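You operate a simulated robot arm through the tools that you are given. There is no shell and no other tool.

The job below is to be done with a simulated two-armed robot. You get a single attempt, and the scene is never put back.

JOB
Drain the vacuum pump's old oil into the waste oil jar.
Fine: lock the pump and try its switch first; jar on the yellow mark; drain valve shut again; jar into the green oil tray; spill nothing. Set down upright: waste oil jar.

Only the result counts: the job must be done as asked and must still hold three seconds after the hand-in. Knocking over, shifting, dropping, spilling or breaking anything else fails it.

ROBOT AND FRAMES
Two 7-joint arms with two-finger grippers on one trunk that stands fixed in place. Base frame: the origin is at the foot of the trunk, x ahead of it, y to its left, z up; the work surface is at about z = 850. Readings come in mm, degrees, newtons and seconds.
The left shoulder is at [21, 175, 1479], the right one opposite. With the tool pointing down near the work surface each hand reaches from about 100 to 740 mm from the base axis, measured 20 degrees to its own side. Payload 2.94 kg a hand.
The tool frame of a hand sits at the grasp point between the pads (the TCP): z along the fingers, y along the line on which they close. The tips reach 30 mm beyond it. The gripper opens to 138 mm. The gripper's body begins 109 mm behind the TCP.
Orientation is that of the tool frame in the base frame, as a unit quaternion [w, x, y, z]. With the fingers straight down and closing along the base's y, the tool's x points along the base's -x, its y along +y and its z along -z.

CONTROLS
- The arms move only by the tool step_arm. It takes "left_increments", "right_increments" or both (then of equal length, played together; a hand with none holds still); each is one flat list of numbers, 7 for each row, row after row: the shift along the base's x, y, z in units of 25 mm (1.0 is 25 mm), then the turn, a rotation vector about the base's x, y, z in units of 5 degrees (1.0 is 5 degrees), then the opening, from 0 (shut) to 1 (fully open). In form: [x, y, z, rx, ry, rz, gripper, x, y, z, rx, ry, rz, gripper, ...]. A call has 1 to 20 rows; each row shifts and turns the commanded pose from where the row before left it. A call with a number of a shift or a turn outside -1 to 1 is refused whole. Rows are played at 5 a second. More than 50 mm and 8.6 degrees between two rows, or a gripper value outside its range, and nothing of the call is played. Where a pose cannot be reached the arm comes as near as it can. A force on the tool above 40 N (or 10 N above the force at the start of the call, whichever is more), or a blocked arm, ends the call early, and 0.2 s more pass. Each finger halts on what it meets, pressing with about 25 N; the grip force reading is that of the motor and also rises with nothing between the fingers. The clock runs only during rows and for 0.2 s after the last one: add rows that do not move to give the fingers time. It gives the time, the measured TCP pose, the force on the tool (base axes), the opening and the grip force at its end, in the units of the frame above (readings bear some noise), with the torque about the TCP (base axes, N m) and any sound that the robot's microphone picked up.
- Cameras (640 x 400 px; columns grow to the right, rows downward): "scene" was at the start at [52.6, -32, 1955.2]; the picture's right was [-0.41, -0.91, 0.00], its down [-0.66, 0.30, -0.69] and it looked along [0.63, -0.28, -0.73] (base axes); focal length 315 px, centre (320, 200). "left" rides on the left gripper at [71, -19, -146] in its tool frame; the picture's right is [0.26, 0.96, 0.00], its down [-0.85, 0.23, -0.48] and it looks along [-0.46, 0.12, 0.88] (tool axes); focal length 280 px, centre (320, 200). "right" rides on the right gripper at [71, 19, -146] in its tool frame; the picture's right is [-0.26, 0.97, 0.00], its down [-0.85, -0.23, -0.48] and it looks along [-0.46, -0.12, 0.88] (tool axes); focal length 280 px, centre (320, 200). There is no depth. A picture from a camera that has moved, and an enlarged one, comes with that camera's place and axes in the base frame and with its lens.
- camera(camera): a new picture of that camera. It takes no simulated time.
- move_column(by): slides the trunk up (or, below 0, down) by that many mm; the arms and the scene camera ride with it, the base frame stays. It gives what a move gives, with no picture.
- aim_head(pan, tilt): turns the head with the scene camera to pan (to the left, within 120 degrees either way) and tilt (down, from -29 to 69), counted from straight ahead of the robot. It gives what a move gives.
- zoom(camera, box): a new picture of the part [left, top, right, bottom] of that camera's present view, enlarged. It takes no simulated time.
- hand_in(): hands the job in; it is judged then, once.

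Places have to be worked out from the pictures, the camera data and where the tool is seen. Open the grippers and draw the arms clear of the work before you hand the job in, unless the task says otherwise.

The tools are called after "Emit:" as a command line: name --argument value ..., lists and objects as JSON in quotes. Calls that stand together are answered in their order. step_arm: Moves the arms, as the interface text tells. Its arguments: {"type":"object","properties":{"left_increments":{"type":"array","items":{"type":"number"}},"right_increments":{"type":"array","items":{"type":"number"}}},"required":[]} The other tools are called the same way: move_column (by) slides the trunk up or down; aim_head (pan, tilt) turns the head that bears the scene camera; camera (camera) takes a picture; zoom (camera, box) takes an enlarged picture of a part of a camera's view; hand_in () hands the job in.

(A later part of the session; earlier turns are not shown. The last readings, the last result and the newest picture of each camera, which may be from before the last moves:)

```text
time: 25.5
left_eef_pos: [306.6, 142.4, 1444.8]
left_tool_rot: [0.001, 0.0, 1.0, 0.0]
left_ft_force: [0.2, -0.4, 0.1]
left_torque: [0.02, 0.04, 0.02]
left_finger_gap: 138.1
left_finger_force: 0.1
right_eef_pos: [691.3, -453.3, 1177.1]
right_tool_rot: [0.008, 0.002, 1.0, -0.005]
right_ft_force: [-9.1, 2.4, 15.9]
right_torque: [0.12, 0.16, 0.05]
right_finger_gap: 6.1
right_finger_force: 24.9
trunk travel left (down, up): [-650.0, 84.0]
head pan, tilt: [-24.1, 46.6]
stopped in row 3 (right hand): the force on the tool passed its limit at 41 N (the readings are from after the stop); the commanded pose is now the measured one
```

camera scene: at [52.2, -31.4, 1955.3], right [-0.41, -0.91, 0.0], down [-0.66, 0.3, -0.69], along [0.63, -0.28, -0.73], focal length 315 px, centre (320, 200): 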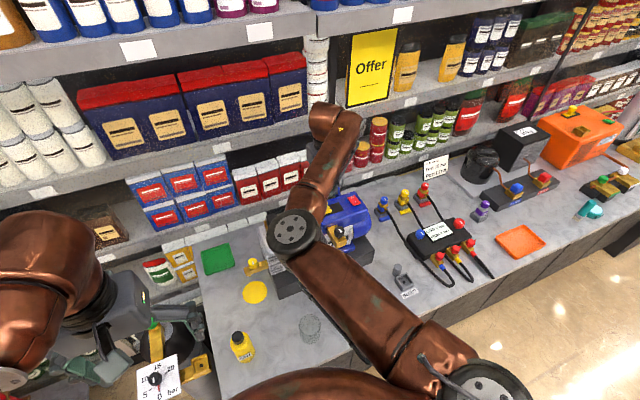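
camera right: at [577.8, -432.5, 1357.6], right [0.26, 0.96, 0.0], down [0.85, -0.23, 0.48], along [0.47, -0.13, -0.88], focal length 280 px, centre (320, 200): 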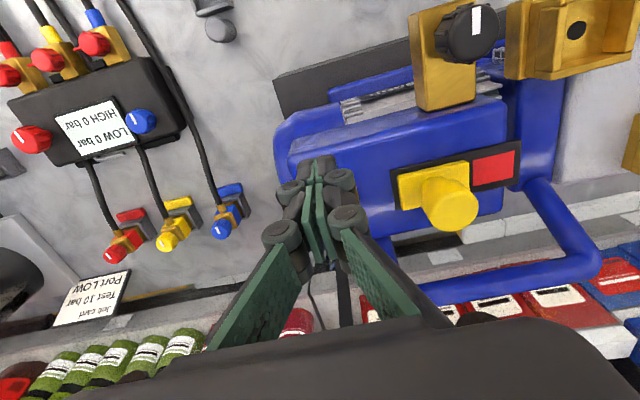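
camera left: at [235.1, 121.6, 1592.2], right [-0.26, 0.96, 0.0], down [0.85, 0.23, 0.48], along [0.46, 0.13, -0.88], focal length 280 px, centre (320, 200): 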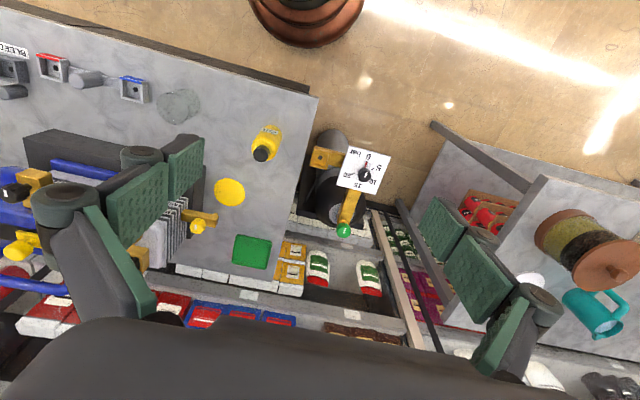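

The I side was pressed firmly twice with the pump locked and nothing started. I now press O once more so the switch is left off.

Emit:
step_arm --right_increments '[0, 0, 0.5, 0, 0, 0, 0, 0, 0, 0.2, 0, 0, 0, 0, 0.6, 0, 0, 0, 0, 0, 0, 0.6, 0, 0, 0, 0, 0, 0, 0, 0, -0.5, 0, 0, 0, 0, 0, 0, -0.28, 0, 0, 0, 0, 0, 0, 0, 0, 0, 0, 0]'

Emit:
step_arm --right_increments '[0, 0, 0.8, 0, 0, 0, 0, 0, 0, 0.8, 0, 0, 0, 0, -0.5, -0.8, 0.8, 0, 0, 0, 0, -0.5, -0.8, 0.8, 0, 0, 0, 0]'

Emit:
camera --camera "right"

Emit:
zoom --camera "right" --box '[300, 80, 460, 180]'

```text
time: 27.1
left_eef_pos: [306.7, 143.0, 1445.5]
left_tool_rot: [0.001, 0.001, 1.0, -0.001]
left_ft_force: [-0.8, -0.5, 0.5]
left_torque: [0.0, -0.02, 0.02]
left_finger_gap: 138.3
left_finger_force: 0.0
right_eef_pos: [724.6, -452.8, 1175.7]
right_tool_rot: [0.011, 0.002, 1.0, -0.007]
right_ft_force: [3.8, -4.2, 24.4]
right_torque: [-0.08, 0.19, 0.04]
right_finger_gap: 6.3
right_finger_force: 25.2
trunk travel left (down, up): [-650.0, 84.0]
head pan, tilt: [-24.1, 46.6]
```

```text
time: 28.1
left_eef_pos: [307.6, 140.7, 1446.3]
left_tool_rot: [0.001, 0.0, 1.0, 0.001]
left_ft_force: [0.5, 0.2, 1.2]
left_torque: [0.02, -0.01, 0.01]
left_finger_gap: 137.9
left_finger_force: 0.1
right_eef_pos: [698.8, -492.2, 1252.1]
right_tool_rot: [0.007, 0.001, 1.0, -0.004]
right_ft_force: [-0.2, -0.6, -0.7]
right_torque: [0.04, -0.01, 0.04]
right_finger_gap: 0.0
right_finger_force: 25.4
trunk travel left (down, up): [-650.0, 84.0]
head pan, tilt: [-24.1, 46.6]
```

```text
taken
camera right: at [626.4, -470.5, 1396.4], right [0.26, 0.96, 0.0], down [0.84, -0.23, 0.49], along [0.47, -0.13, -0.87], focal length 280 px, centre (320, 200)
```

right: 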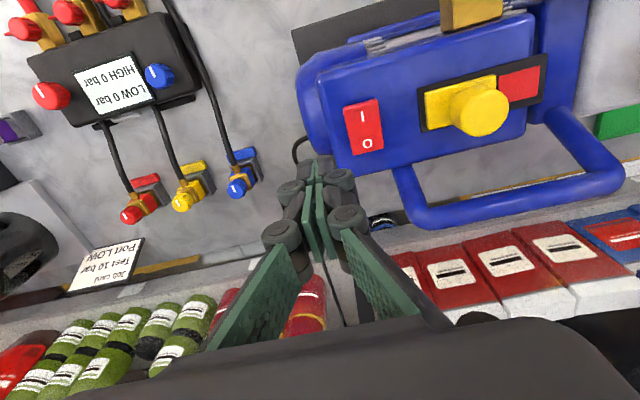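

```text
4.00 times, centred on (380, 130) of right
camera zoom: at [626.4, -470.5, 1396.4], right [0.26, 0.96, 0.0], down [0.84, -0.23, 0.49], along [0.47, -0.13, -0.87], focal length 1122 px, centre (80, 480)
```

zoom: 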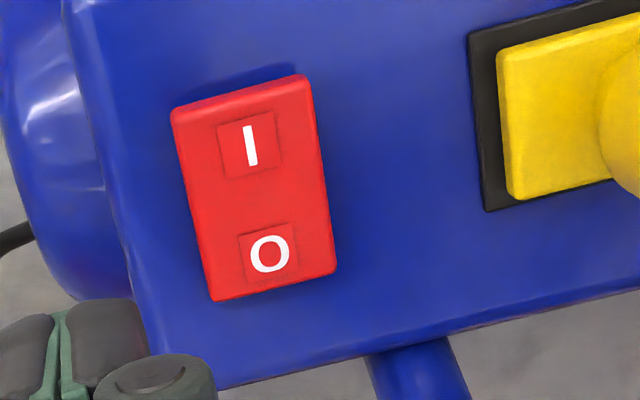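

The rocker responded: now the I end is raised (off), and earlier it was flipped to I with the pump dead, so lock and try are done. I retract the right arm and bring the left camera, tilted, to look at the drain spout and the mark.

Emit:
step_arm --right_increments '[-0.5, -0.4, 0.9, 0, 0, 0, 0, -1, -0.4, 0.6, 0, 0, 0, 0, -1, -0.4, 0.5, 0, 0, 0, 0, -1, -0.4, 0.5, 0, 0, 0, 0, -1, -0.4, 0.5, 0, 0, 0, 0, -1, -0.4, 0.5, 0, 0, 0, 0, -1, -0.4, 0.5, 0, 0, 0, 0, -1, -0.4, 0.5, 0, 0, 0, 0, -1, -0.4, 0.5, 0, 0, 0, 0, -1, -0.4, 0.5, 0, 0, 0, 0, -1, -0.4, 0.5, 0, 0, 0, 0, -1, 0, 0, 0, 0, 0, 0]'

Emit:
step_arm --left_increments '[0.83, -0.32, -0.95, -0.57, 0, 0, 0.2, 0.83, -0.32, -0.95, -0.57, 0, 0, 0.2, 0.83, -0.32, -0.95, -0.57, 0, 0, 0.2, 0.83, -0.32, -0.95, -0.57, 0, 0, 0.2, 0.83, -0.32, -0.95, -0.57, 0, 0, 0.2, 0.83, -0.32, -0.95, -0.57, 0, 0, 0.2, 0.83, -0.32, -0.95, -0.57, 0, 0, 0.2, 0.83, -0.32, -0.95, -0.57, 0, 0, 0.2, 0.83, -0.32, -0.95, -0.57, 0, 0, 0.2, 0.83, -0.32, -0.95, -0.57, 0, 0, 0.2, 0.83, -0.32, -0.95, -0.57, 0, 0, 0.2]'

Emit:
camera --camera "left"

Emit:
camera --camera "scene"

```text
time: 30.7
left_eef_pos: [307.3, 141.8, 1445.9]
left_tool_rot: [0.0, 0.001, 1.0, 0.0]
left_ft_force: [0.5, -0.2, 0.5]
left_torque: [0.0, -0.01, 0.01]
left_finger_gap: 137.8
left_finger_force: 0.0
right_eef_pos: [408.3, -601.1, 1404.8]
right_tool_rot: [0.008, 0.002, 1.0, -0.004]
right_ft_force: [0.1, 0.5, -0.4]
right_torque: [-0.05, 0.0, 0.0]
right_finger_gap: 0.0
right_finger_force: 25.5
trunk travel left (down, up): [-650.0, 84.0]
head pan, tilt: [-24.1, 46.6]
```

```text
time: 33.1
left_eef_pos: [537.3, 54.1, 1184.9]
left_tool_rot: [0.0, 0.0, 0.963, -0.271]
left_ft_force: [-1.2, 0.4, -0.6]
left_torque: [-0.01, -0.01, -0.01]
left_finger_gap: 27.5
left_finger_force: 0.0
right_eef_pos: [410.4, -602.3, 1403.4]
right_tool_rot: [0.007, 0.002, 1.0, -0.005]
right_ft_force: [0.4, -0.8, 0.3]
right_torque: [0.01, 0.05, -0.01]
right_finger_gap: 0.0
right_finger_force: 25.1
trunk travel left (down, up): [-650.0, 84.0]
head pan, tilt: [-24.1, 46.6]
```

```text
taken
camera left: at [467.3, 113.1, 1318.5], right [-0.26, 0.82, -0.5], down [0.85, 0.44, 0.29], along [0.46, -0.35, -0.82], focal length 280 px, centre (320, 200)
```

left: 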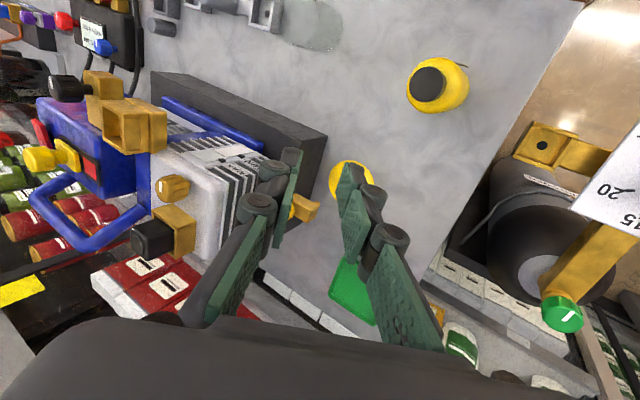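

```text
taken
camera scene: at [53.5, -31.8, 1955.2], right [-0.41, -0.91, 0.0], down [-0.66, 0.3, -0.69], along [0.63, -0.28, -0.73], focal length 315 px, centre (320, 200)
```

scene: 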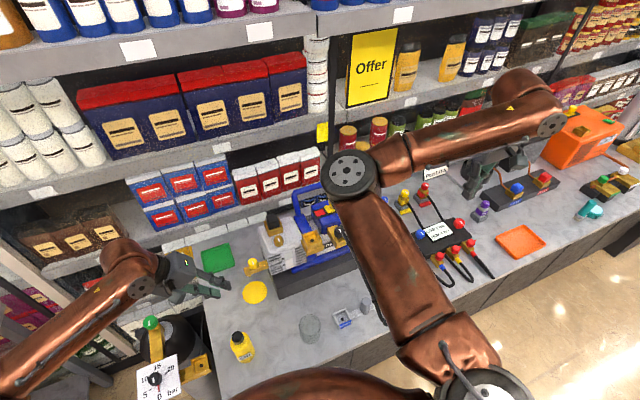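

The fingers hide the spout. I shift the left hand forward, left and a bit lower, opening the fingers so the spout shows above/between them.

Emit:
step_arm --left_increments '[0.9, 0.5, -0.5, -0.3, 0, 0, 0.6, 0.9, 0.5, -0.5, -0.3, 0, 0, 1, 0.9, 0.5, -0.5, -0.3, 0, 0, 1, 0.9, 0.5, -0.5, -0.3, 0, 0, 1]'

Emit:
camera --camera "left"

Emit:
zoom --camera "left" --box '[200, 60, 440, 210]'

Emit:
zoom --camera "scene" --box '[200, 220, 360, 380]'

```text
time: 34.1
left_eef_pos: [627.0, 103.2, 1131.4]
left_tool_rot: [-0.001, 0.0, 0.947, -0.321]
left_ft_force: [-0.8, -0.9, 0.3]
left_torque: [0.01, 0.05, -0.03]
left_finger_gap: 115.8
left_finger_force: 0.0
right_eef_pos: [410.4, -601.4, 1403.9]
right_tool_rot: [0.007, 0.002, 1.0, -0.004]
right_ft_force: [0.3, -0.3, 0.0]
right_torque: [0.0, 0.03, 0.03]
right_finger_gap: 0.1
right_finger_force: 25.4
trunk travel left (down, up): [-650.0, 84.0]
head pan, tilt: [-24.1, 46.6]
```

```text
taken
camera left: at [556.8, 176.5, 1259.5], right [-0.26, 0.77, -0.59], down [0.85, 0.47, 0.24], along [0.46, -0.44, -0.77], focal length 280 px, centre (320, 200)
```

left: 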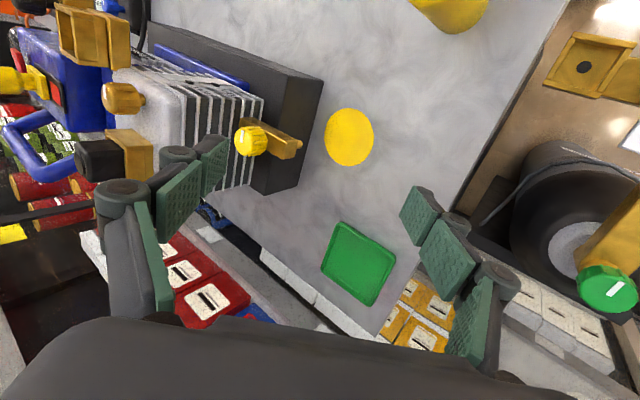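

```text
2.67 times, centred on (320, 135) of left
camera zoom: at [556.8, 176.5, 1259.5], right [-0.26, 0.77, -0.59], down [0.85, 0.47, 0.24], along [0.46, -0.44, -0.77], focal length 748 px, centre (320, 373)
```

zoom: 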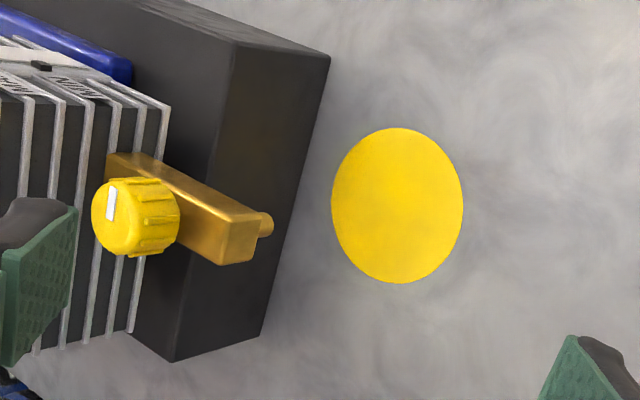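

```text
2.50 times, centred on (280, 300) of scene
camera zoom: at [54.1, -31.3, 1955.2], right [-0.41, -0.91, 0.0], down [-0.66, 0.3, -0.69], along [0.63, -0.28, -0.73], focal length 788 px, centre (420, -50)
```

zoom: 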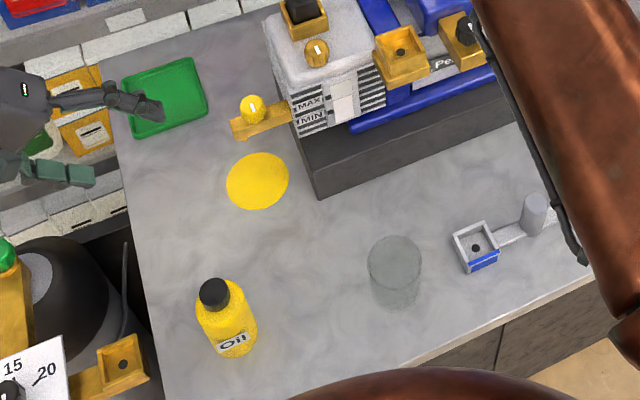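

Nozzle outlet is at about (667,-32,986), the mark's centre at (670,-38), pump base wall at y≈-116. The jar stands at about (442,-164), ~68 mm wide, ~90 mm high. I withdraw the left hand and pitch it 45° forward for a side grasp, and park the right hand higher.

Emit:
step_arm --left_increments '[-0.7, -0.29, 0.4, 0.935, 0, 0, 1, -0.7, -0.29, 0.4, 0.935, 0, 0, 1, -0.7, -0.29, 0.4, 0.935, 0, 0, 1, -0.7, -0.29, 0.4, 0.935, 0, 0, 1, -0.7, -0.29, 0.4, 0.935, 0, 0, 1, -0.7, -0.29, 0.4, 0.935, 0, 0, 1, -0.7, -0.29, 0.4, 0.935, 0, 0, 1, -0.7, -0.29, 0.4, 0.935, 0, 0, 1, -0.7, -0.29, 0.4, 0, -1, 0, 1, -0.7, -0.29, 0.4, 0, -1, 0, 1, -0.7, -0.29, 0.4, 0, -1, 0, 1, -0.7, -0.29, 0.4, 0, -1, 0, 1, -0.7, -0.29, 0.4, 0, -1, 0, 1, -0.7, -0.29, 0.4, 0, -1, 0, 1, -0.7, -0.29, 0.4, 0, -1, 0, 1, -0.7, -0.29, 0.4, 0, -1, 0, 1, -0.7, -0.29, 0.4, 0, -1, 0, 1]' --right_increments '[-0.2, -0.2, 0.3, 0, 0, 0, 0, -0.2, -0.2, 0.3, 0, 0, 0, 0, -0.2, -0.2, 0.3, 0, 0, 0, 0, -0.2, -0.2, 0.3, 0, 0, 0, 0, -0.2, -0.2, 0.3, 0, 0, 0, 0, -0.2, -0.2, 0.3, 0, 0, 0, 0, -0.2, -0.2, 0.3, 0, 0, 0, 0, -0.2, -0.2, 0.3, 0, 0, 0, 0, -0.2, -0.2, 0.3, 0, 0, 0, 0, -0.2, -0.2, 0.3, 0, 0, 0, 0, 0, 0, 0, 0, 0, 0, 0, 0, 0, 0, 0, 0, 0, 0, 0, 0, 0, 0, 0, 0, 0, 0, 0, 0, 0, 0, 0, 0, 0, 0, 0, 0, 0, 0, 0, 0, 0, 0, 0, 0, 0, 0, 0, 0, 0, 0, 0, 0, 0]'

Emit:
camera --camera "scene"

Emit:
camera --camera "left"

```text
time: 37.9
left_eef_pos: [393.7, -48.9, 1308.9]
left_tool_rot: [0.394, -0.039, 0.918, 0.006]
left_ft_force: [-0.3, 0.9, 0.2]
left_torque: [-0.03, 0.0, 0.01]
left_finger_gap: 137.9
left_finger_force: 0.0
left hand out of reach, approached as far as the arm can: row 14, 15, 16, 17
right_eef_pos: [358.3, -651.9, 1476.8]
right_tool_rot: [0.007, 0.001, 1.0, -0.005]
right_ft_force: [0.5, 0.5, 0.7]
right_torque: [-0.07, -0.01, 0.01]
right_finger_gap: 0.2
right_finger_force: 25.4
trunk travel left (down, up): [-650.0, 84.0]
head pan, tilt: [-24.1, 46.6]
stopped in row 17 (left hand): the arm was blocked; the commanded pose is now the measured one
```

```text
taken
camera scene: at [52.8, -31.0, 1955.2], right [-0.41, -0.91, 0.0], down [-0.66, 0.3, -0.69], along [0.63, -0.28, -0.73], focal length 315 px, centre (320, 200)
```

scene: 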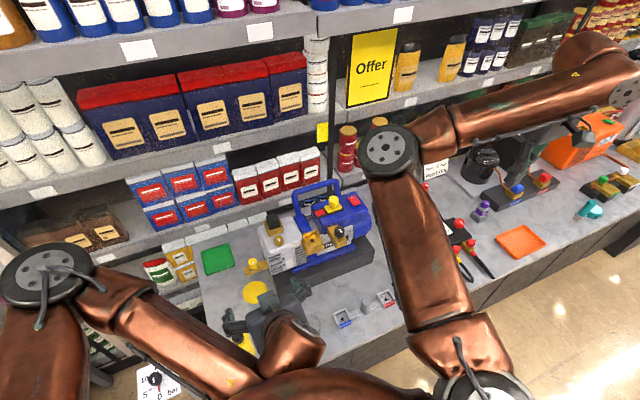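

```text
taken
camera left: at [241.0, -78.2, 1358.3], right [-0.25, 0.94, -0.21], down [0.22, 0.27, 0.94], along [0.94, 0.19, -0.28], focal length 280 px, centre (320, 200)
```

left: 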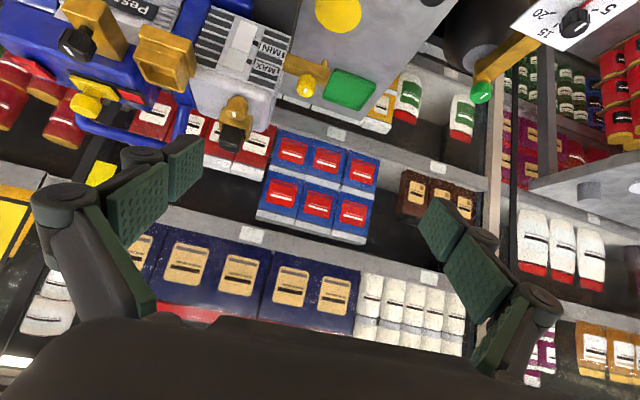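

The hand is near a limit there with the elbow folded; pitch is about right with a few degrees of roll/yaw error. I check the jar location next and move the left hand above the jar, correcting the orientation.

Emit:
step_arm --left_increments '[0.3, -0.3, -0.3, 0, 0, 0, 1, 0.3, -0.3, -0.5, 0.11, 0.14, -0.44, 1, 0.1, -0.4, -0.9, 0.11, 0.14, -0.44, 1, 0.1, -0.4, -0.9, 0, 0, 0, 1, 0.1, -0.4, -0.9, 0, 0, 0, 1, 0.1, -0.4, -0.9, 0, 0, 0, 1, 0.1, -0.4, -0.9, 0, 0, 0, 1, 0.1, -0.4, -0.9, 0, 0, 0, 1, 0.1, -0.4, -0.9, 0, 0, 0, 1, 0.1, -0.4, -0.9, 0, 0, 0, 1, 0, -0.4, -0.9, 0, 0, 0, 1, 0, -0.2, -0.9, 0, 0, 0, 1]'

Emit:
camera --camera "scene"

Emit:
camera --camera "left"

```text
time: 40.5
left_eef_pos: [426.8, -160.1, 1061.6]
left_tool_rot: [0.383, 0.003, 0.924, 0.0]
left_ft_force: [0.2, -0.2, 0.2]
left_torque: [0.02, -0.01, 0.03]
left_finger_gap: 138.1
left_finger_force: 0.1
right_eef_pos: [358.5, -653.3, 1476.7]
right_tool_rot: [0.007, 0.001, 1.0, -0.004]
right_ft_force: [0.0, -0.5, -0.5]
right_torque: [-0.01, -0.03, 0.0]
right_finger_gap: 0.0
right_finger_force: 25.2
trunk travel left (down, up): [-650.0, 84.0]
head pan, tilt: [-24.1, 46.6]
```

```text
taken
camera scene: at [52.0, -32.8, 1955.3], right [-0.41, -0.91, 0.0], down [-0.66, 0.3, -0.69], along [0.63, -0.28, -0.73], focal length 315 px, centre (320, 200)
```

scene: 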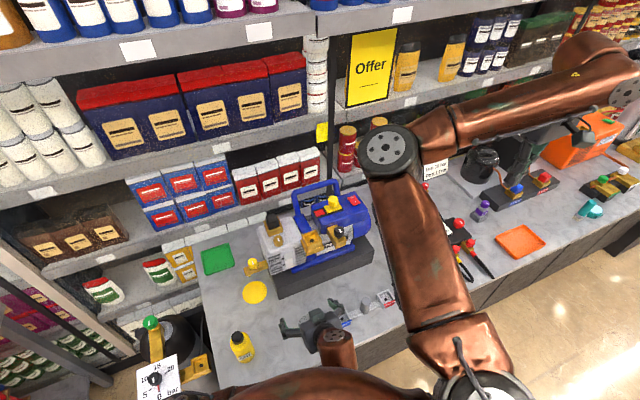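

```text
taken
camera left: at [274.0, -178.4, 1115.4], right [-0.18, 0.97, -0.18], down [0.27, 0.23, 0.94], along [0.95, 0.12, -0.3], focal length 280 px, centre (320, 200)
```

left: 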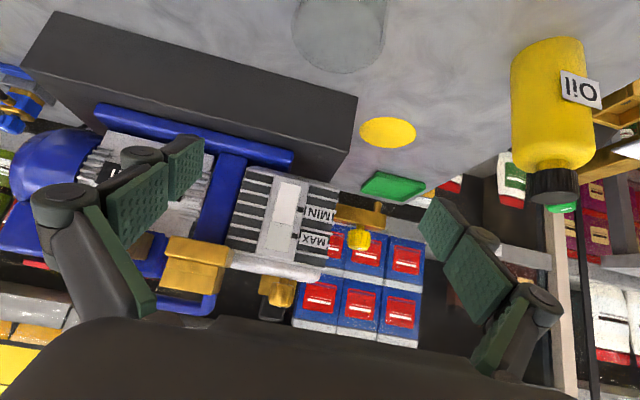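

The orientation is now exact and the jar is visible ahead of the camera. I zoom on it to pin down its place and height.

Emit:
zoom --camera "left" --box '[260, 0, 420, 100]'

Emit:
zoom --camera "scene" --box '[260, 280, 400, 380]'

```text
4.00 times, centred on (340, 50) of left
camera zoom: at [274.0, -178.4, 1115.4], right [-0.18, 0.97, -0.18], down [0.27, 0.23, 0.94], along [0.95, 0.12, -0.3], focal length 1122 px, centre (240, 800)
```

zoom: 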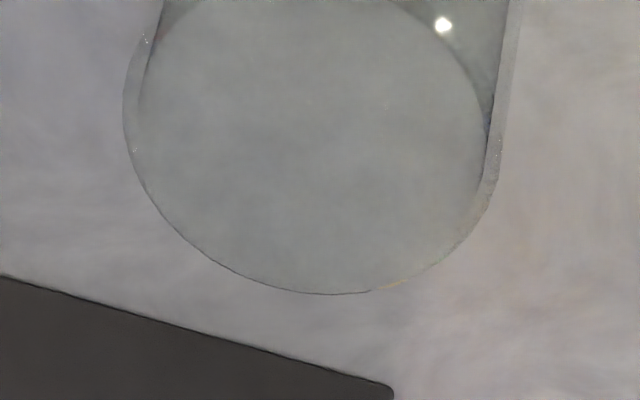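

```text
4.00 times, centred on (330, 330) of scene
camera zoom: at [52.0, -32.8, 1955.3], right [-0.41, -0.91, 0.0], down [-0.66, 0.3, -0.69], along [0.63, -0.28, -0.73], focal length 1260 px, centre (280, -320)
```

zoom: 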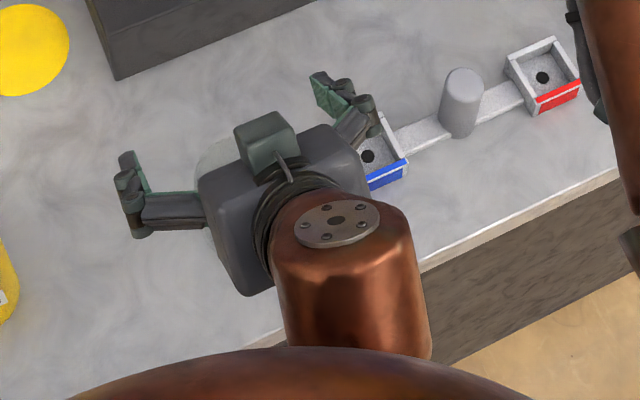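

Jar centre comes out at about (437,-167), radius ~35, rim near z=940. I centre on it, narrow the opening to ~104 mm to stay clear of the blue socket, and descend around it.

Emit:
step_arm --left_increments '[0.4, -0.28, 0, 0, 0, 0, 0.75, 0, 0, -0.6, 0, 0, 0, 0.75, 0, 0, -0.8, 0, 0, 0, 0.75, 0, 0, -0.8, 0, 0, 0, 0.75, 0, 0, -0.8, 0, 0, 0, 0.75]'

Emit:
camera --camera "left"

Emit:
zoom --camera "scene" --box '[260, 280, 400, 380]'

```text
time: 41.7
left_eef_pos: [437.5, -165.9, 987.2]
left_tool_rot: [0.383, 0.004, 0.924, 0.0]
left_ft_force: [-0.6, 0.5, -0.7]
left_torque: [-0.02, 0.0, 0.06]
left_finger_gap: 103.5
left_finger_force: 0.2
right_eef_pos: [358.6, -653.2, 1476.8]
right_tool_rot: [0.008, 0.001, 1.0, -0.004]
right_ft_force: [0.1, 0.0, -0.4]
right_torque: [0.01, -0.05, 0.0]
right_finger_gap: 0.0
right_finger_force: 25.1
trunk travel left (down, up): [-650.0, 84.0]
head pan, tilt: [-24.1, 46.6]
```

```text
taken
camera left: at [284.2, -185.0, 1040.9], right [-0.18, 0.97, -0.18], down [0.27, 0.23, 0.94], along [0.95, 0.12, -0.3], focal length 280 px, centre (320, 200)
```

left: 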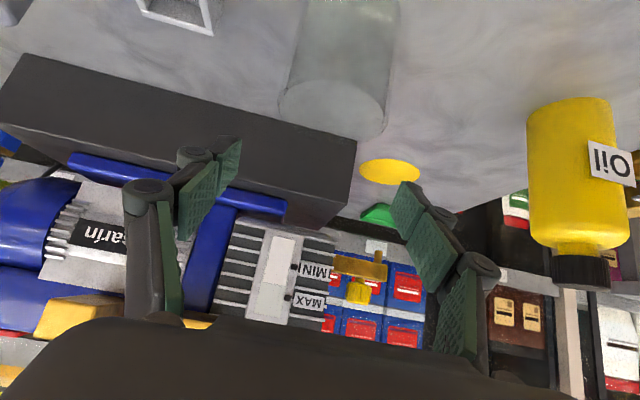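

```text
4.00 times, centred on (330, 330) of scene
camera zoom: at [51.9, -32.2, 1955.3], right [-0.41, -0.91, 0.0], down [-0.66, 0.3, -0.69], along [0.63, -0.28, -0.73], focal length 1260 px, centre (280, -320)
```

zoom: 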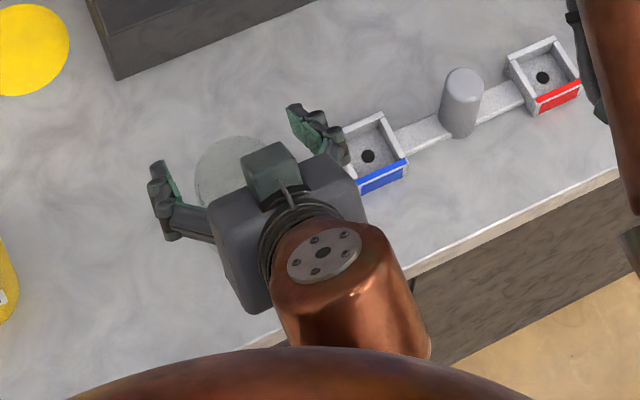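

Jar rim appears at z≈930 and centred within 3 mm. I descend the remaining ~92 mm.

Emit:
step_arm --left_increments '[0, -0.08, -0.9, 0, 0, 0, 0.75, 0, 0, -0.9, 0, 0, 0, 0.75, 0, 0, -0.9, 0, 0, 0, 0.75, 0, 0, -0.7, 0, 0, 0, 0.75, 0, 0, -0.3, 0, 0, 0, 0.75, 0, 0, 0, 0, 0, 0, 0.75]'

Emit:
camera --camera "left"

Emit:
zoom --camera "scene" --box '[260, 280, 400, 380]'

```text
time: 43.3
left_eef_pos: [461.6, -121.3, 879.9]
left_tool_rot: [0.395, 0.01, 0.918, 0.035]
left_ft_force: [0.2, 0.0, 0.3]
left_torque: [-0.03, -0.01, -0.01]
left_finger_gap: 104.0
left_finger_force: 0.8
right_eef_pos: [357.5, -653.6, 1477.0]
right_tool_rot: [0.008, 0.001, 1.0, -0.004]
right_ft_force: [0.8, -0.1, -0.3]
right_torque: [-0.01, 0.0, -0.02]
right_finger_gap: 0.2
right_finger_force: 25.1
trunk travel left (down, up): [-650.0, 84.0]
head pan, tilt: [-24.1, 46.6]
stopped in row 6 (left hand): the arm was blocked; the commanded pose is now the measured one
```

```text
taken
camera left: at [307.3, -145.3, 927.4], right [-0.19, 0.97, -0.12], down [0.23, 0.17, 0.96], along [0.95, 0.15, -0.26], focal length 280 px, centre (320, 200)
```

left: 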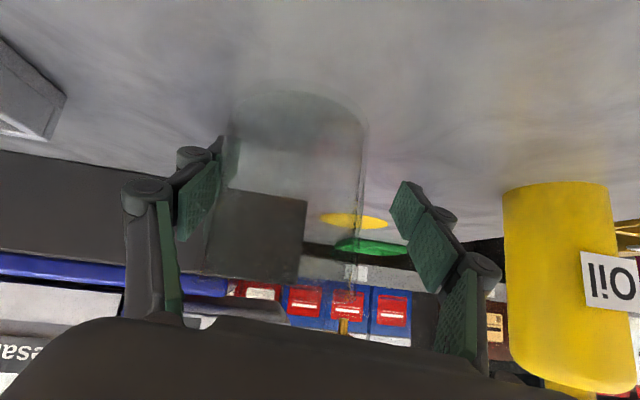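

```text
4.00 times, centred on (330, 330) of scene
camera zoom: at [52.1, -32.4, 1955.2], right [-0.41, -0.91, 0.0], down [-0.66, 0.3, -0.69], along [0.63, -0.28, -0.73], focal length 1260 px, centre (280, -320)
```

zoom: 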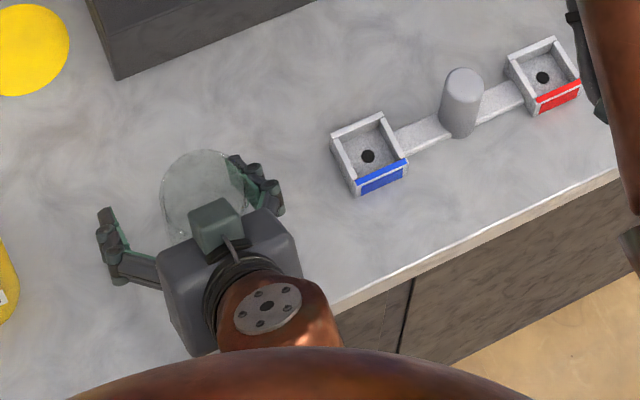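

The arm was blocked late in the descent and the hand drifted to +y, nudging the jar (still upright). I look around to see what blocked it before continuing.

Emit:
aim_head --pan 10 --tilt 69

Emit:
camera --camera "scene"

Emit:
camera --camera "right"

```text
time: 44.3
left_eef_pos: [460.9, -120.4, 879.5]
left_tool_rot: [0.395, 0.009, 0.918, 0.035]
left_ft_force: [1.4, -1.0, -0.7]
left_torque: [-0.01, -0.01, -0.02]
left_finger_gap: 103.2
left_finger_force: 0.0
right_eef_pos: [358.7, -653.0, 1476.8]
right_tool_rot: [0.008, 0.001, 1.0, -0.005]
right_ft_force: [0.1, 0.3, 0.4]
right_torque: [0.01, 0.02, 0.01]
right_finger_gap: 0.2
right_finger_force: 25.1
trunk travel left (down, up): [-650.0, 84.0]
head pan, tilt: [10.0, 68.8]
```

```text
taken
camera scene: at [34.4, 9.6, 1928.7], right [0.17, -0.98, 0.0], down [-0.92, -0.16, -0.36], along [0.36, 0.06, -0.93], focal length 315 px, centre (320, 200)
```

scene: 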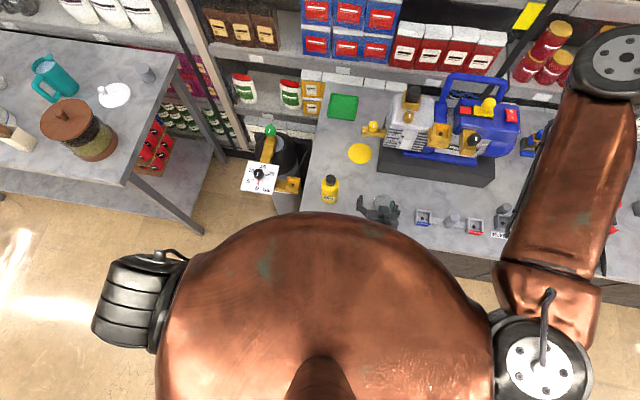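

```text
taken
camera right: at [286.6, -632.2, 1621.0], right [0.26, 0.96, 0.0], down [0.84, -0.23, 0.49], along [0.47, -0.13, -0.87], focal length 280 px, centre (320, 200)
```

right: 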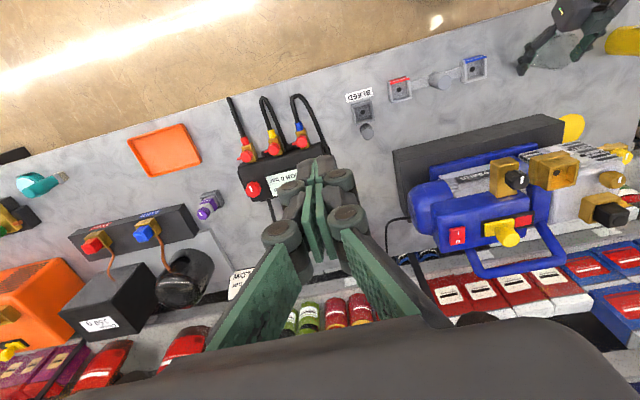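

Likely the left forearm met the torso; the jar now stands near (449,-138), between the fingers. I raise slightly and correct the small roll error before gripping.

Emit:
step_arm --left_increments '[0, 0, 0.3, 0, 0, 0, 0.75, 0, 0, 0.3, -0.41, 0.15, -0.05, 0.75, 0, -0.2, 0, -0.41, 0.15, -0.05, 0.75, 0, 0, 0, 0, 0, 0, 0.75]'

Emit:
camera --camera "left"

Emit:
aim_head --pan -16 --tilt 56

Emit:
camera --camera "scene"

```text
time: 45.3
left_eef_pos: [467.8, -118.5, 894.4]
left_tool_rot: [0.389, 0.002, 0.921, 0.006]
left_ft_force: [-0.2, 0.6, 0.5]
left_torque: [0.01, -0.01, 0.01]
left_finger_gap: 103.6
left_finger_force: 0.1
right_eef_pos: [359.4, -654.0, 1476.7]
right_tool_rot: [0.009, 0.0, 1.0, -0.005]
right_ft_force: [-0.7, -0.2, 0.2]
right_torque: [-0.02, 0.02, 0.02]
right_finger_gap: 0.0
right_finger_force: 25.5
trunk travel left (down, up): [-650.0, 84.0]
head pan, tilt: [10.0, 68.8]
```

```text
taken
camera left: at [313.7, -138.2, 945.9], right [-0.18, 0.97, -0.18], down [0.25, 0.22, 0.94], along [0.95, 0.13, -0.28], focal length 280 px, centre (320, 200)
```

left: 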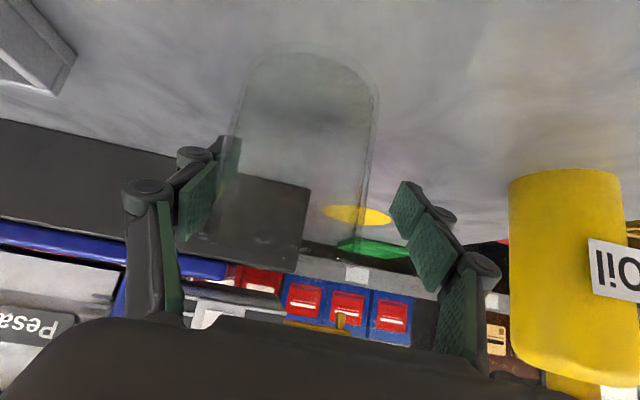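

```text
time: 46.2
left_eef_pos: [465.4, -118.1, 893.0]
left_tool_rot: [0.387, 0.003, 0.922, 0.006]
left_ft_force: [0.5, -0.6, 0.1]
left_torque: [0.03, 0.02, 0.02]
left_finger_gap: 103.8
left_finger_force: 0.2
right_eef_pos: [359.7, -653.9, 1476.9]
right_tool_rot: [0.008, 0.0, 1.0, -0.004]
right_ft_force: [0.4, 0.0, 0.3]
right_torque: [0.01, -0.01, -0.02]
right_finger_gap: 0.1
right_finger_force: 25.4
trunk travel left (down, up): [-650.0, 84.0]
head pan, tilt: [-16.0, 56.0]
```

```text
taken
camera scene: at [47.7, -19.5, 1942.9], right [-0.28, -0.96, 0.0], down [-0.8, 0.23, -0.56], along [0.54, -0.15, -0.83], focal length 315 px, centre (320, 200)
```

scene: 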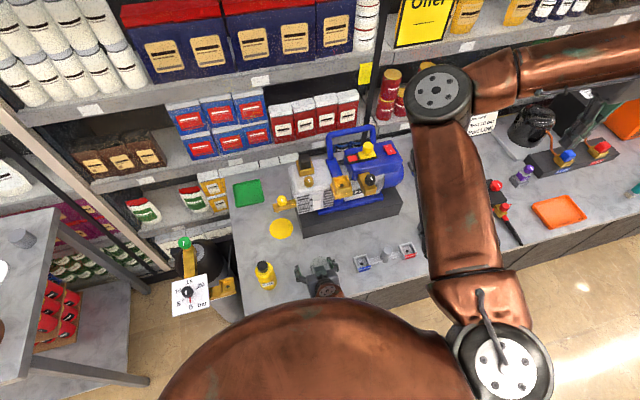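

The orientation is good again and the jar is between the fingers, offset ~18 mm toward the -y finger. I close gradually, letting the jar slide to centre.

Emit:
step_arm --left_increments '[-0.3, -0.3, 0, 0, 0, 0, 0.7, 0, 0, 0, 0, 0, 0, 0.64, 0, 0, 0, 0, 0, 0, 0.58, 0, 0, 0, 0, 0, 0, 0.52, 0, 0, 0, 0, 0, 0, 0.46, 0, 0, 0, 0, 0, 0, 0.42, 0, 0, 0, 0, 0, 0, 0.42]'

Emit:
camera --camera "left"

Emit:
zoom --camera "scene" --box '[240, 210, 400, 310]'

```text
time: 48.0
left_eef_pos: [465.1, -106.8, 885.9]
left_tool_rot: [0.392, 0.007, 0.92, 0.019]
left_ft_force: [1.0, -1.7, 3.7]
left_torque: [-0.25, 0.09, 0.06]
left_finger_gap: 64.7
left_finger_force: 24.6
right_eef_pos: [358.9, -653.1, 1475.6]
right_tool_rot: [0.008, 0.001, 1.0, -0.004]
right_ft_force: [-0.4, 0.1, -0.1]
right_torque: [0.01, 0.03, 0.0]
right_finger_gap: 0.0
right_finger_force: 25.5
trunk travel left (down, up): [-650.0, 84.0]
head pan, tilt: [-16.0, 56.0]
stopped in row 7 (left hand): the arm was blocked; the commanded pose is now the measured one
```

```text
taken
camera left: at [311.3, -128.8, 935.3], right [-0.19, 0.97, -0.15], down [0.24, 0.19, 0.95], along [0.95, 0.14, -0.27], focal length 280 px, centre (320, 200)
```

left: 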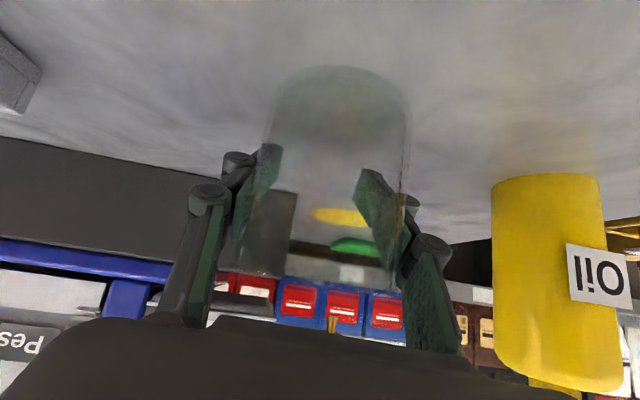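

```text
4.00 times, centred on (320, 260) of scene
camera zoom: at [47.4, -19.7, 1942.9], right [-0.28, -0.96, 0.0], down [-0.8, 0.23, -0.56], along [0.54, -0.15, -0.83], focal length 1260 px, centre (320, -40)
```

zoom: 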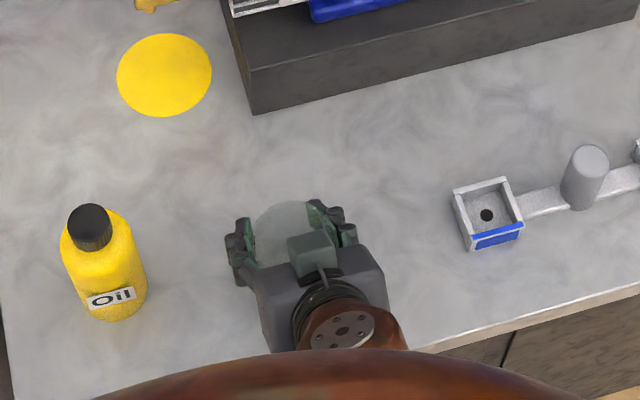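

The jar is gripped (64.7 mm). I lift it about 20 mm keeping orientation, and move forward away from the torso.

Emit:
step_arm --left_increments '[0.2, 0, 0.4, 0, 0, 0, 0.42, 0.4, 0, 0.4, 0, 0, 0, 0.42, 0.8, 0, 0, 0, 0, 0, 0.42, 0.8, 0, 0, 0, 0, 0, 0.42, 0, 0, 0, 0, 0, 0, 0.42]'

Emit:
camera --camera "left"

Emit:
zoom --camera "scene" --box '[240, 190, 400, 290]'

```text
time: 49.4
left_eef_pos: [526.4, -50.4, 879.8]
left_tool_rot: [0.391, 0.017, 0.918, 0.061]
left_ft_force: [0.9, -2.3, 4.3]
left_torque: [-0.24, 0.06, 0.06]
left_finger_gap: 64.0
left_finger_force: 24.5
right_eef_pos: [358.7, -652.7, 1476.3]
right_tool_rot: [0.007, 0.002, 1.0, -0.005]
right_ft_force: [-0.1, 0.4, 0.2]
right_torque: [0.0, 0.03, 0.01]
right_finger_gap: 0.0
right_finger_force: 24.8
trunk travel left (down, up): [-650.0, 84.0]
head pan, tilt: [-16.0, 56.0]
stopped in row 5 (left hand): the arm was blocked; the commanded pose is now the measured one
```

```text
taken
camera left: at [373.3, -78.2, 926.6], right [-0.2, 0.98, -0.07], down [0.24, 0.12, 0.96], along [0.95, 0.18, -0.26], focal length 280 px, centre (320, 200)
```

left: 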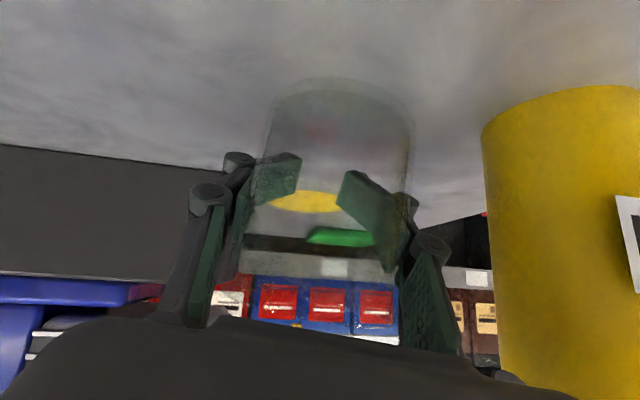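

```text
4.00 times, centred on (320, 240) of scene
camera zoom: at [47.4, -19.5, 1942.9], right [-0.28, -0.96, 0.0], down [-0.8, 0.23, -0.56], along [0.54, -0.15, -0.83], focal length 1260 px, centre (320, 40)
```

zoom: 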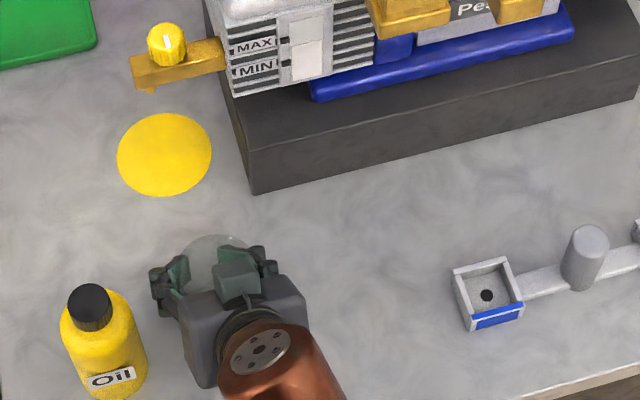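

The arm is still blocked and drifting: z did not rise and it moved +y toward the oil bottle. I look for what is obstructing before any further motion.

Emit:
aim_head --pan 40 --tilt 65

Emit:
camera --camera "scene"

Emit:
camera --camera "right"

```text
time: 50.7
left_eef_pos: [525.8, -49.4, 879.0]
left_tool_rot: [0.392, 0.016, 0.918, 0.062]
left_ft_force: [3.6, -0.4, 9.5]
left_torque: [-0.35, 0.08, 0.06]
left_finger_gap: 63.8
left_finger_force: 24.3
right_eef_pos: [358.5, -653.6, 1476.7]
right_tool_rot: [0.008, 0.001, 1.0, -0.006]
right_ft_force: [-0.2, -0.2, -1.1]
right_torque: [0.04, 0.01, 0.02]
right_finger_gap: 0.0
right_finger_force: 25.3
trunk travel left (down, up): [-650.0, 84.0]
head pan, tilt: [40.0, 65.0]
```

```text
taken
camera scene: at [25.4, 39.0, 1932.6], right [0.64, -0.77, 0.0], down [-0.69, -0.58, -0.42], along [0.32, 0.27, -0.91], focal length 315 px, centre (320, 200)
```

scene: 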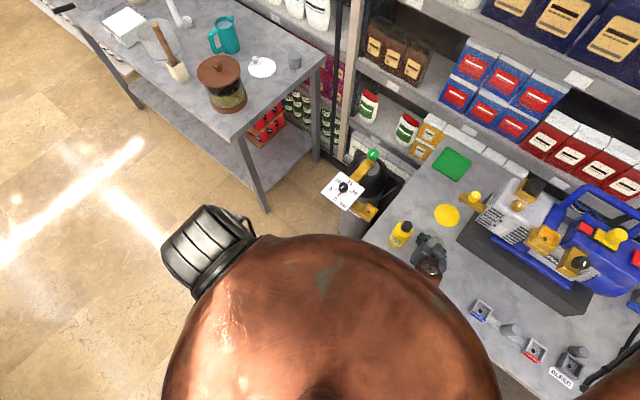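

```text
taken
camera right: at [286.1, -632.1, 1621.1], right [0.26, 0.96, 0.0], down [0.84, -0.23, 0.49], along [0.47, -0.13, -0.87], focal length 280 px, centre (320, 200)
```

right: 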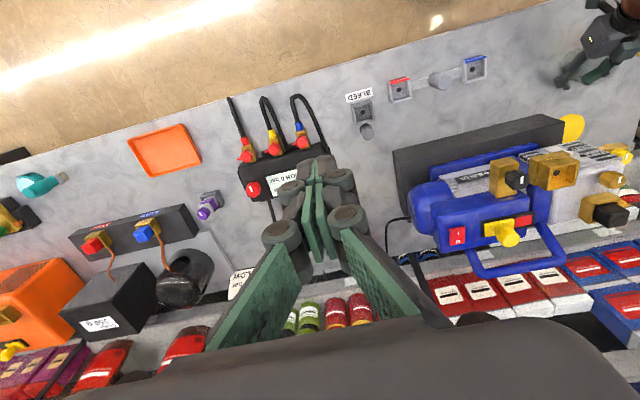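

The forearm/elbow seems jammed low in front, against torso or the table edge. Raising the trunk lifts the whole arm with the jar straight up, so I do that.

Emit:
move_column --by 60

Emit:
aim_head --pan -10 --tilt 56

Emit:
camera --camera "scene"

Emit:
camera --camera "left"

```text
time: 51.7
left_eef_pos: [549.1, 49.0, 918.3]
left_tool_rot: [0.402, 0.039, 0.905, 0.134]
left_ft_force: [0.6, -0.3, -1.0]
left_torque: [0.06, 0.0, 0.04]
left_finger_gap: 63.8
left_finger_force: 25.2
right_eef_pos: [359.6, -654.5, 1537.3]
right_tool_rot: [0.007, 0.001, 1.0, -0.006]
right_ft_force: [-0.5, -0.6, 0.5]
right_torque: [-0.02, 0.01, -0.01]
right_finger_gap: 0.0
right_finger_force: 24.7
trunk travel left (down, up): [-711.0, 23.0]
head pan, tilt: [40.0, 65.0]
stopped: the arm was blocked; the commanded pose is now the measured one
```

```text
time: 52.9
left_eef_pos: [549.1, 47.2, 917.6]
left_tool_rot: [0.402, 0.041, 0.905, 0.133]
left_ft_force: [0.9, -0.6, -1.1]
left_torque: [0.09, 0.04, 0.06]
left_finger_gap: 63.7
left_finger_force: 25.3
right_eef_pos: [358.0, -653.8, 1537.8]
right_tool_rot: [0.008, 0.001, 1.0, -0.005]
right_ft_force: [0.0, 0.1, -0.4]
right_torque: [-0.01, -0.01, 0.0]
right_finger_gap: 0.1
right_finger_force: 25.0
trunk travel left (down, up): [-711.0, 23.0]
head pan, tilt: [-10.0, 56.0]
```

```text
taken
camera scene: at [48.3, -12.4, 2004.0], right [-0.17, -0.98, 0.0], down [-0.82, 0.14, -0.56], along [0.55, -0.1, -0.83], focal length 315 px, centre (320, 200)
```

scene: 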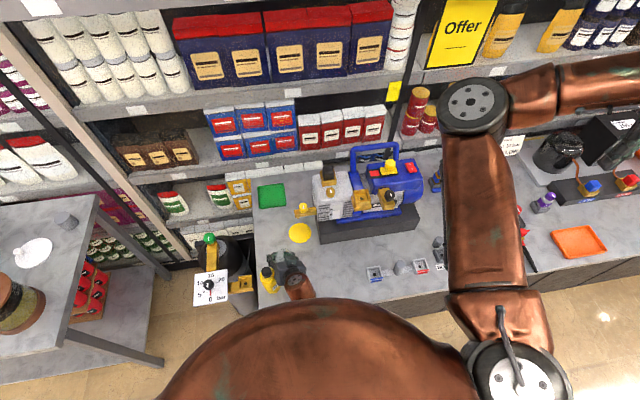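

```text
taken
camera left: at [393.9, 11.5, 955.8], right [-0.21, 0.97, 0.08], down [0.21, -0.03, 0.98], along [0.95, 0.22, -0.2], focal length 280 px, centre (320, 200)
```

left: 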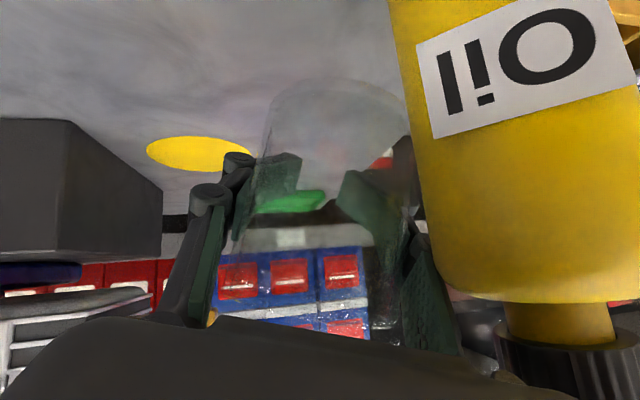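

The hand has swung to (549,49,918), very near the oil bottle. I inspect closely before doing anything else.

Emit:
zoom --camera "scene" --box '[220, 210, 380, 310]'

Emit:
camera --camera "right"

```text
4.00 times, centred on (300, 260) of scene
camera zoom: at [48.3, -12.4, 2004.0], right [-0.17, -0.98, 0.0], down [-0.82, 0.14, -0.56], along [0.55, -0.1, -0.83], focal length 1260 px, centre (400, -40)
```

zoom: 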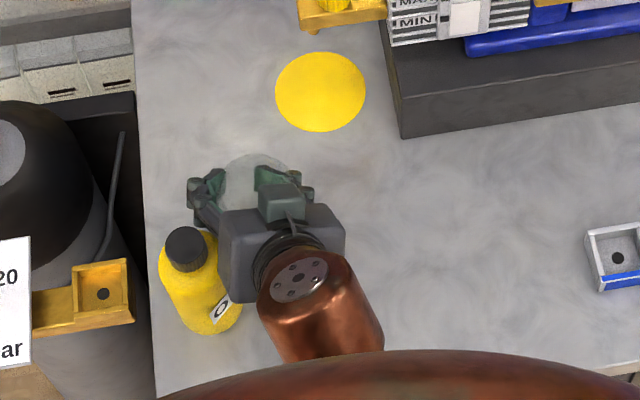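

```text
taken
camera right: at [286.7, -632.3, 1682.2], right [0.26, 0.96, -0.01], down [0.84, -0.23, 0.49], along [0.47, -0.13, -0.87], focal length 280 px, centre (320, 200)
```

right: 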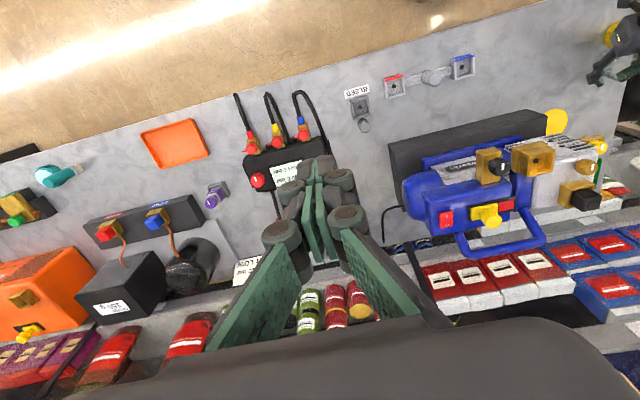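

The bottle seems to have been nudged ~30 mm toward +y by the gripper body; it's upright. First I ease the hand away from it (toward -y and +x) in a small step, then I'll restore the bottle later.

Emit:
step_arm --left_increments '[0.4, -0.4, 0, 0, 0, 0, 0.42, 0.4, -0.4, 0.2, 0, 0, 0, 0.42]'

Emit:
zoom --camera "scene" --box '[220, 210, 380, 310]'

```text
time: 53.7
left_eef_pos: [567.3, 62.7, 911.7]
left_tool_rot: [0.397, 0.048, 0.903, 0.156]
left_ft_force: [0.2, -1.0, -2.0]
left_torque: [0.09, -0.09, 0.1]
left_finger_gap: 63.6
left_finger_force: 24.7
right_eef_pos: [357.9, -655.4, 1538.3]
right_tool_rot: [0.009, 0.001, 1.0, -0.005]
right_ft_force: [-1.4, -0.5, -0.2]
right_torque: [0.0, 0.0, 0.02]
right_finger_gap: 0.2
right_finger_force: 24.8
trunk travel left (down, up): [-711.0, 23.0]
head pan, tilt: [-10.0, 56.0]
stopped in row 2 (left hand): the arm was blocked; the commanded pose is now the measured one
```

```text
4.00 times, centred on (300, 260) of scene
camera zoom: at [47.5, -12.7, 2004.0], right [-0.17, -0.98, 0.0], down [-0.82, 0.14, -0.56], along [0.55, -0.1, -0.83], focal length 1260 px, centre (400, -40)
```

zoom: 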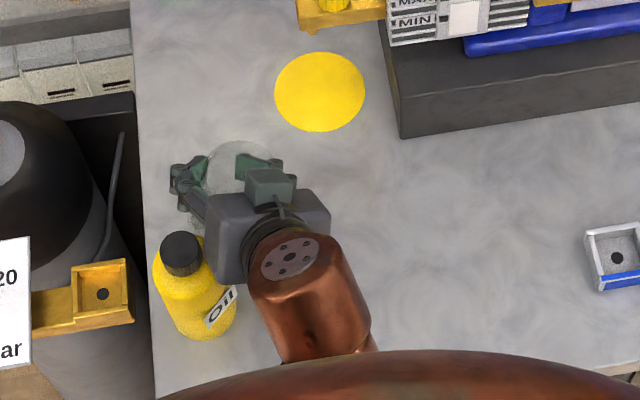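

The bottle was nudged again because the arm is being pushed outward by its own torso contact. I move forward and up, away from the torso, in small steps.

Emit:
step_arm --left_increments '[0.8, 0, 0.5, 0, 0, 0, 0.42]'

Emit:
zoom --camera "scene" --box '[220, 210, 380, 310]'

```text
time: 54.1
left_eef_pos: [588.6, 67.8, 919.2]
left_tool_rot: [0.397, 0.048, 0.903, 0.16]
left_ft_force: [-0.6, -0.4, -2.2]
left_torque: [0.06, -0.12, 0.09]
left_finger_gap: 63.7
left_finger_force: 24.5
right_eef_pos: [359.4, -654.4, 1537.0]
right_tool_rot: [0.006, 0.001, 1.0, -0.004]
right_ft_force: [0.6, 0.4, -0.6]
right_torque: [-0.01, 0.03, 0.01]
right_finger_gap: 0.0
right_finger_force: 24.5
trunk travel left (down, up): [-711.0, 23.0]
head pan, tilt: [-10.0, 56.0]
```

```text
4.00 times, centred on (300, 260) of scene
camera zoom: at [49.7, -12.6, 2004.0], right [-0.17, -0.98, 0.0], down [-0.82, 0.14, -0.56], along [0.55, -0.1, -0.83], focal length 1260 px, centre (400, -40)
```

zoom: 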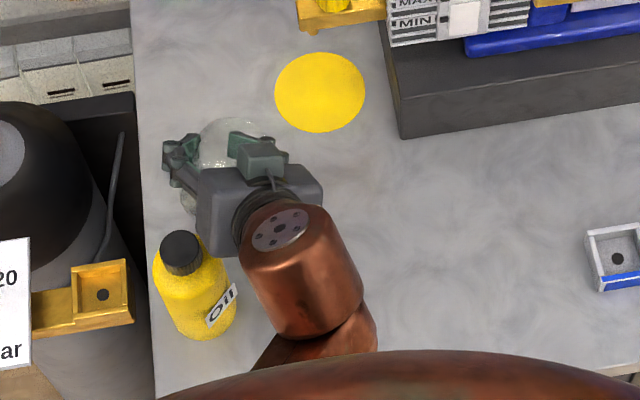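

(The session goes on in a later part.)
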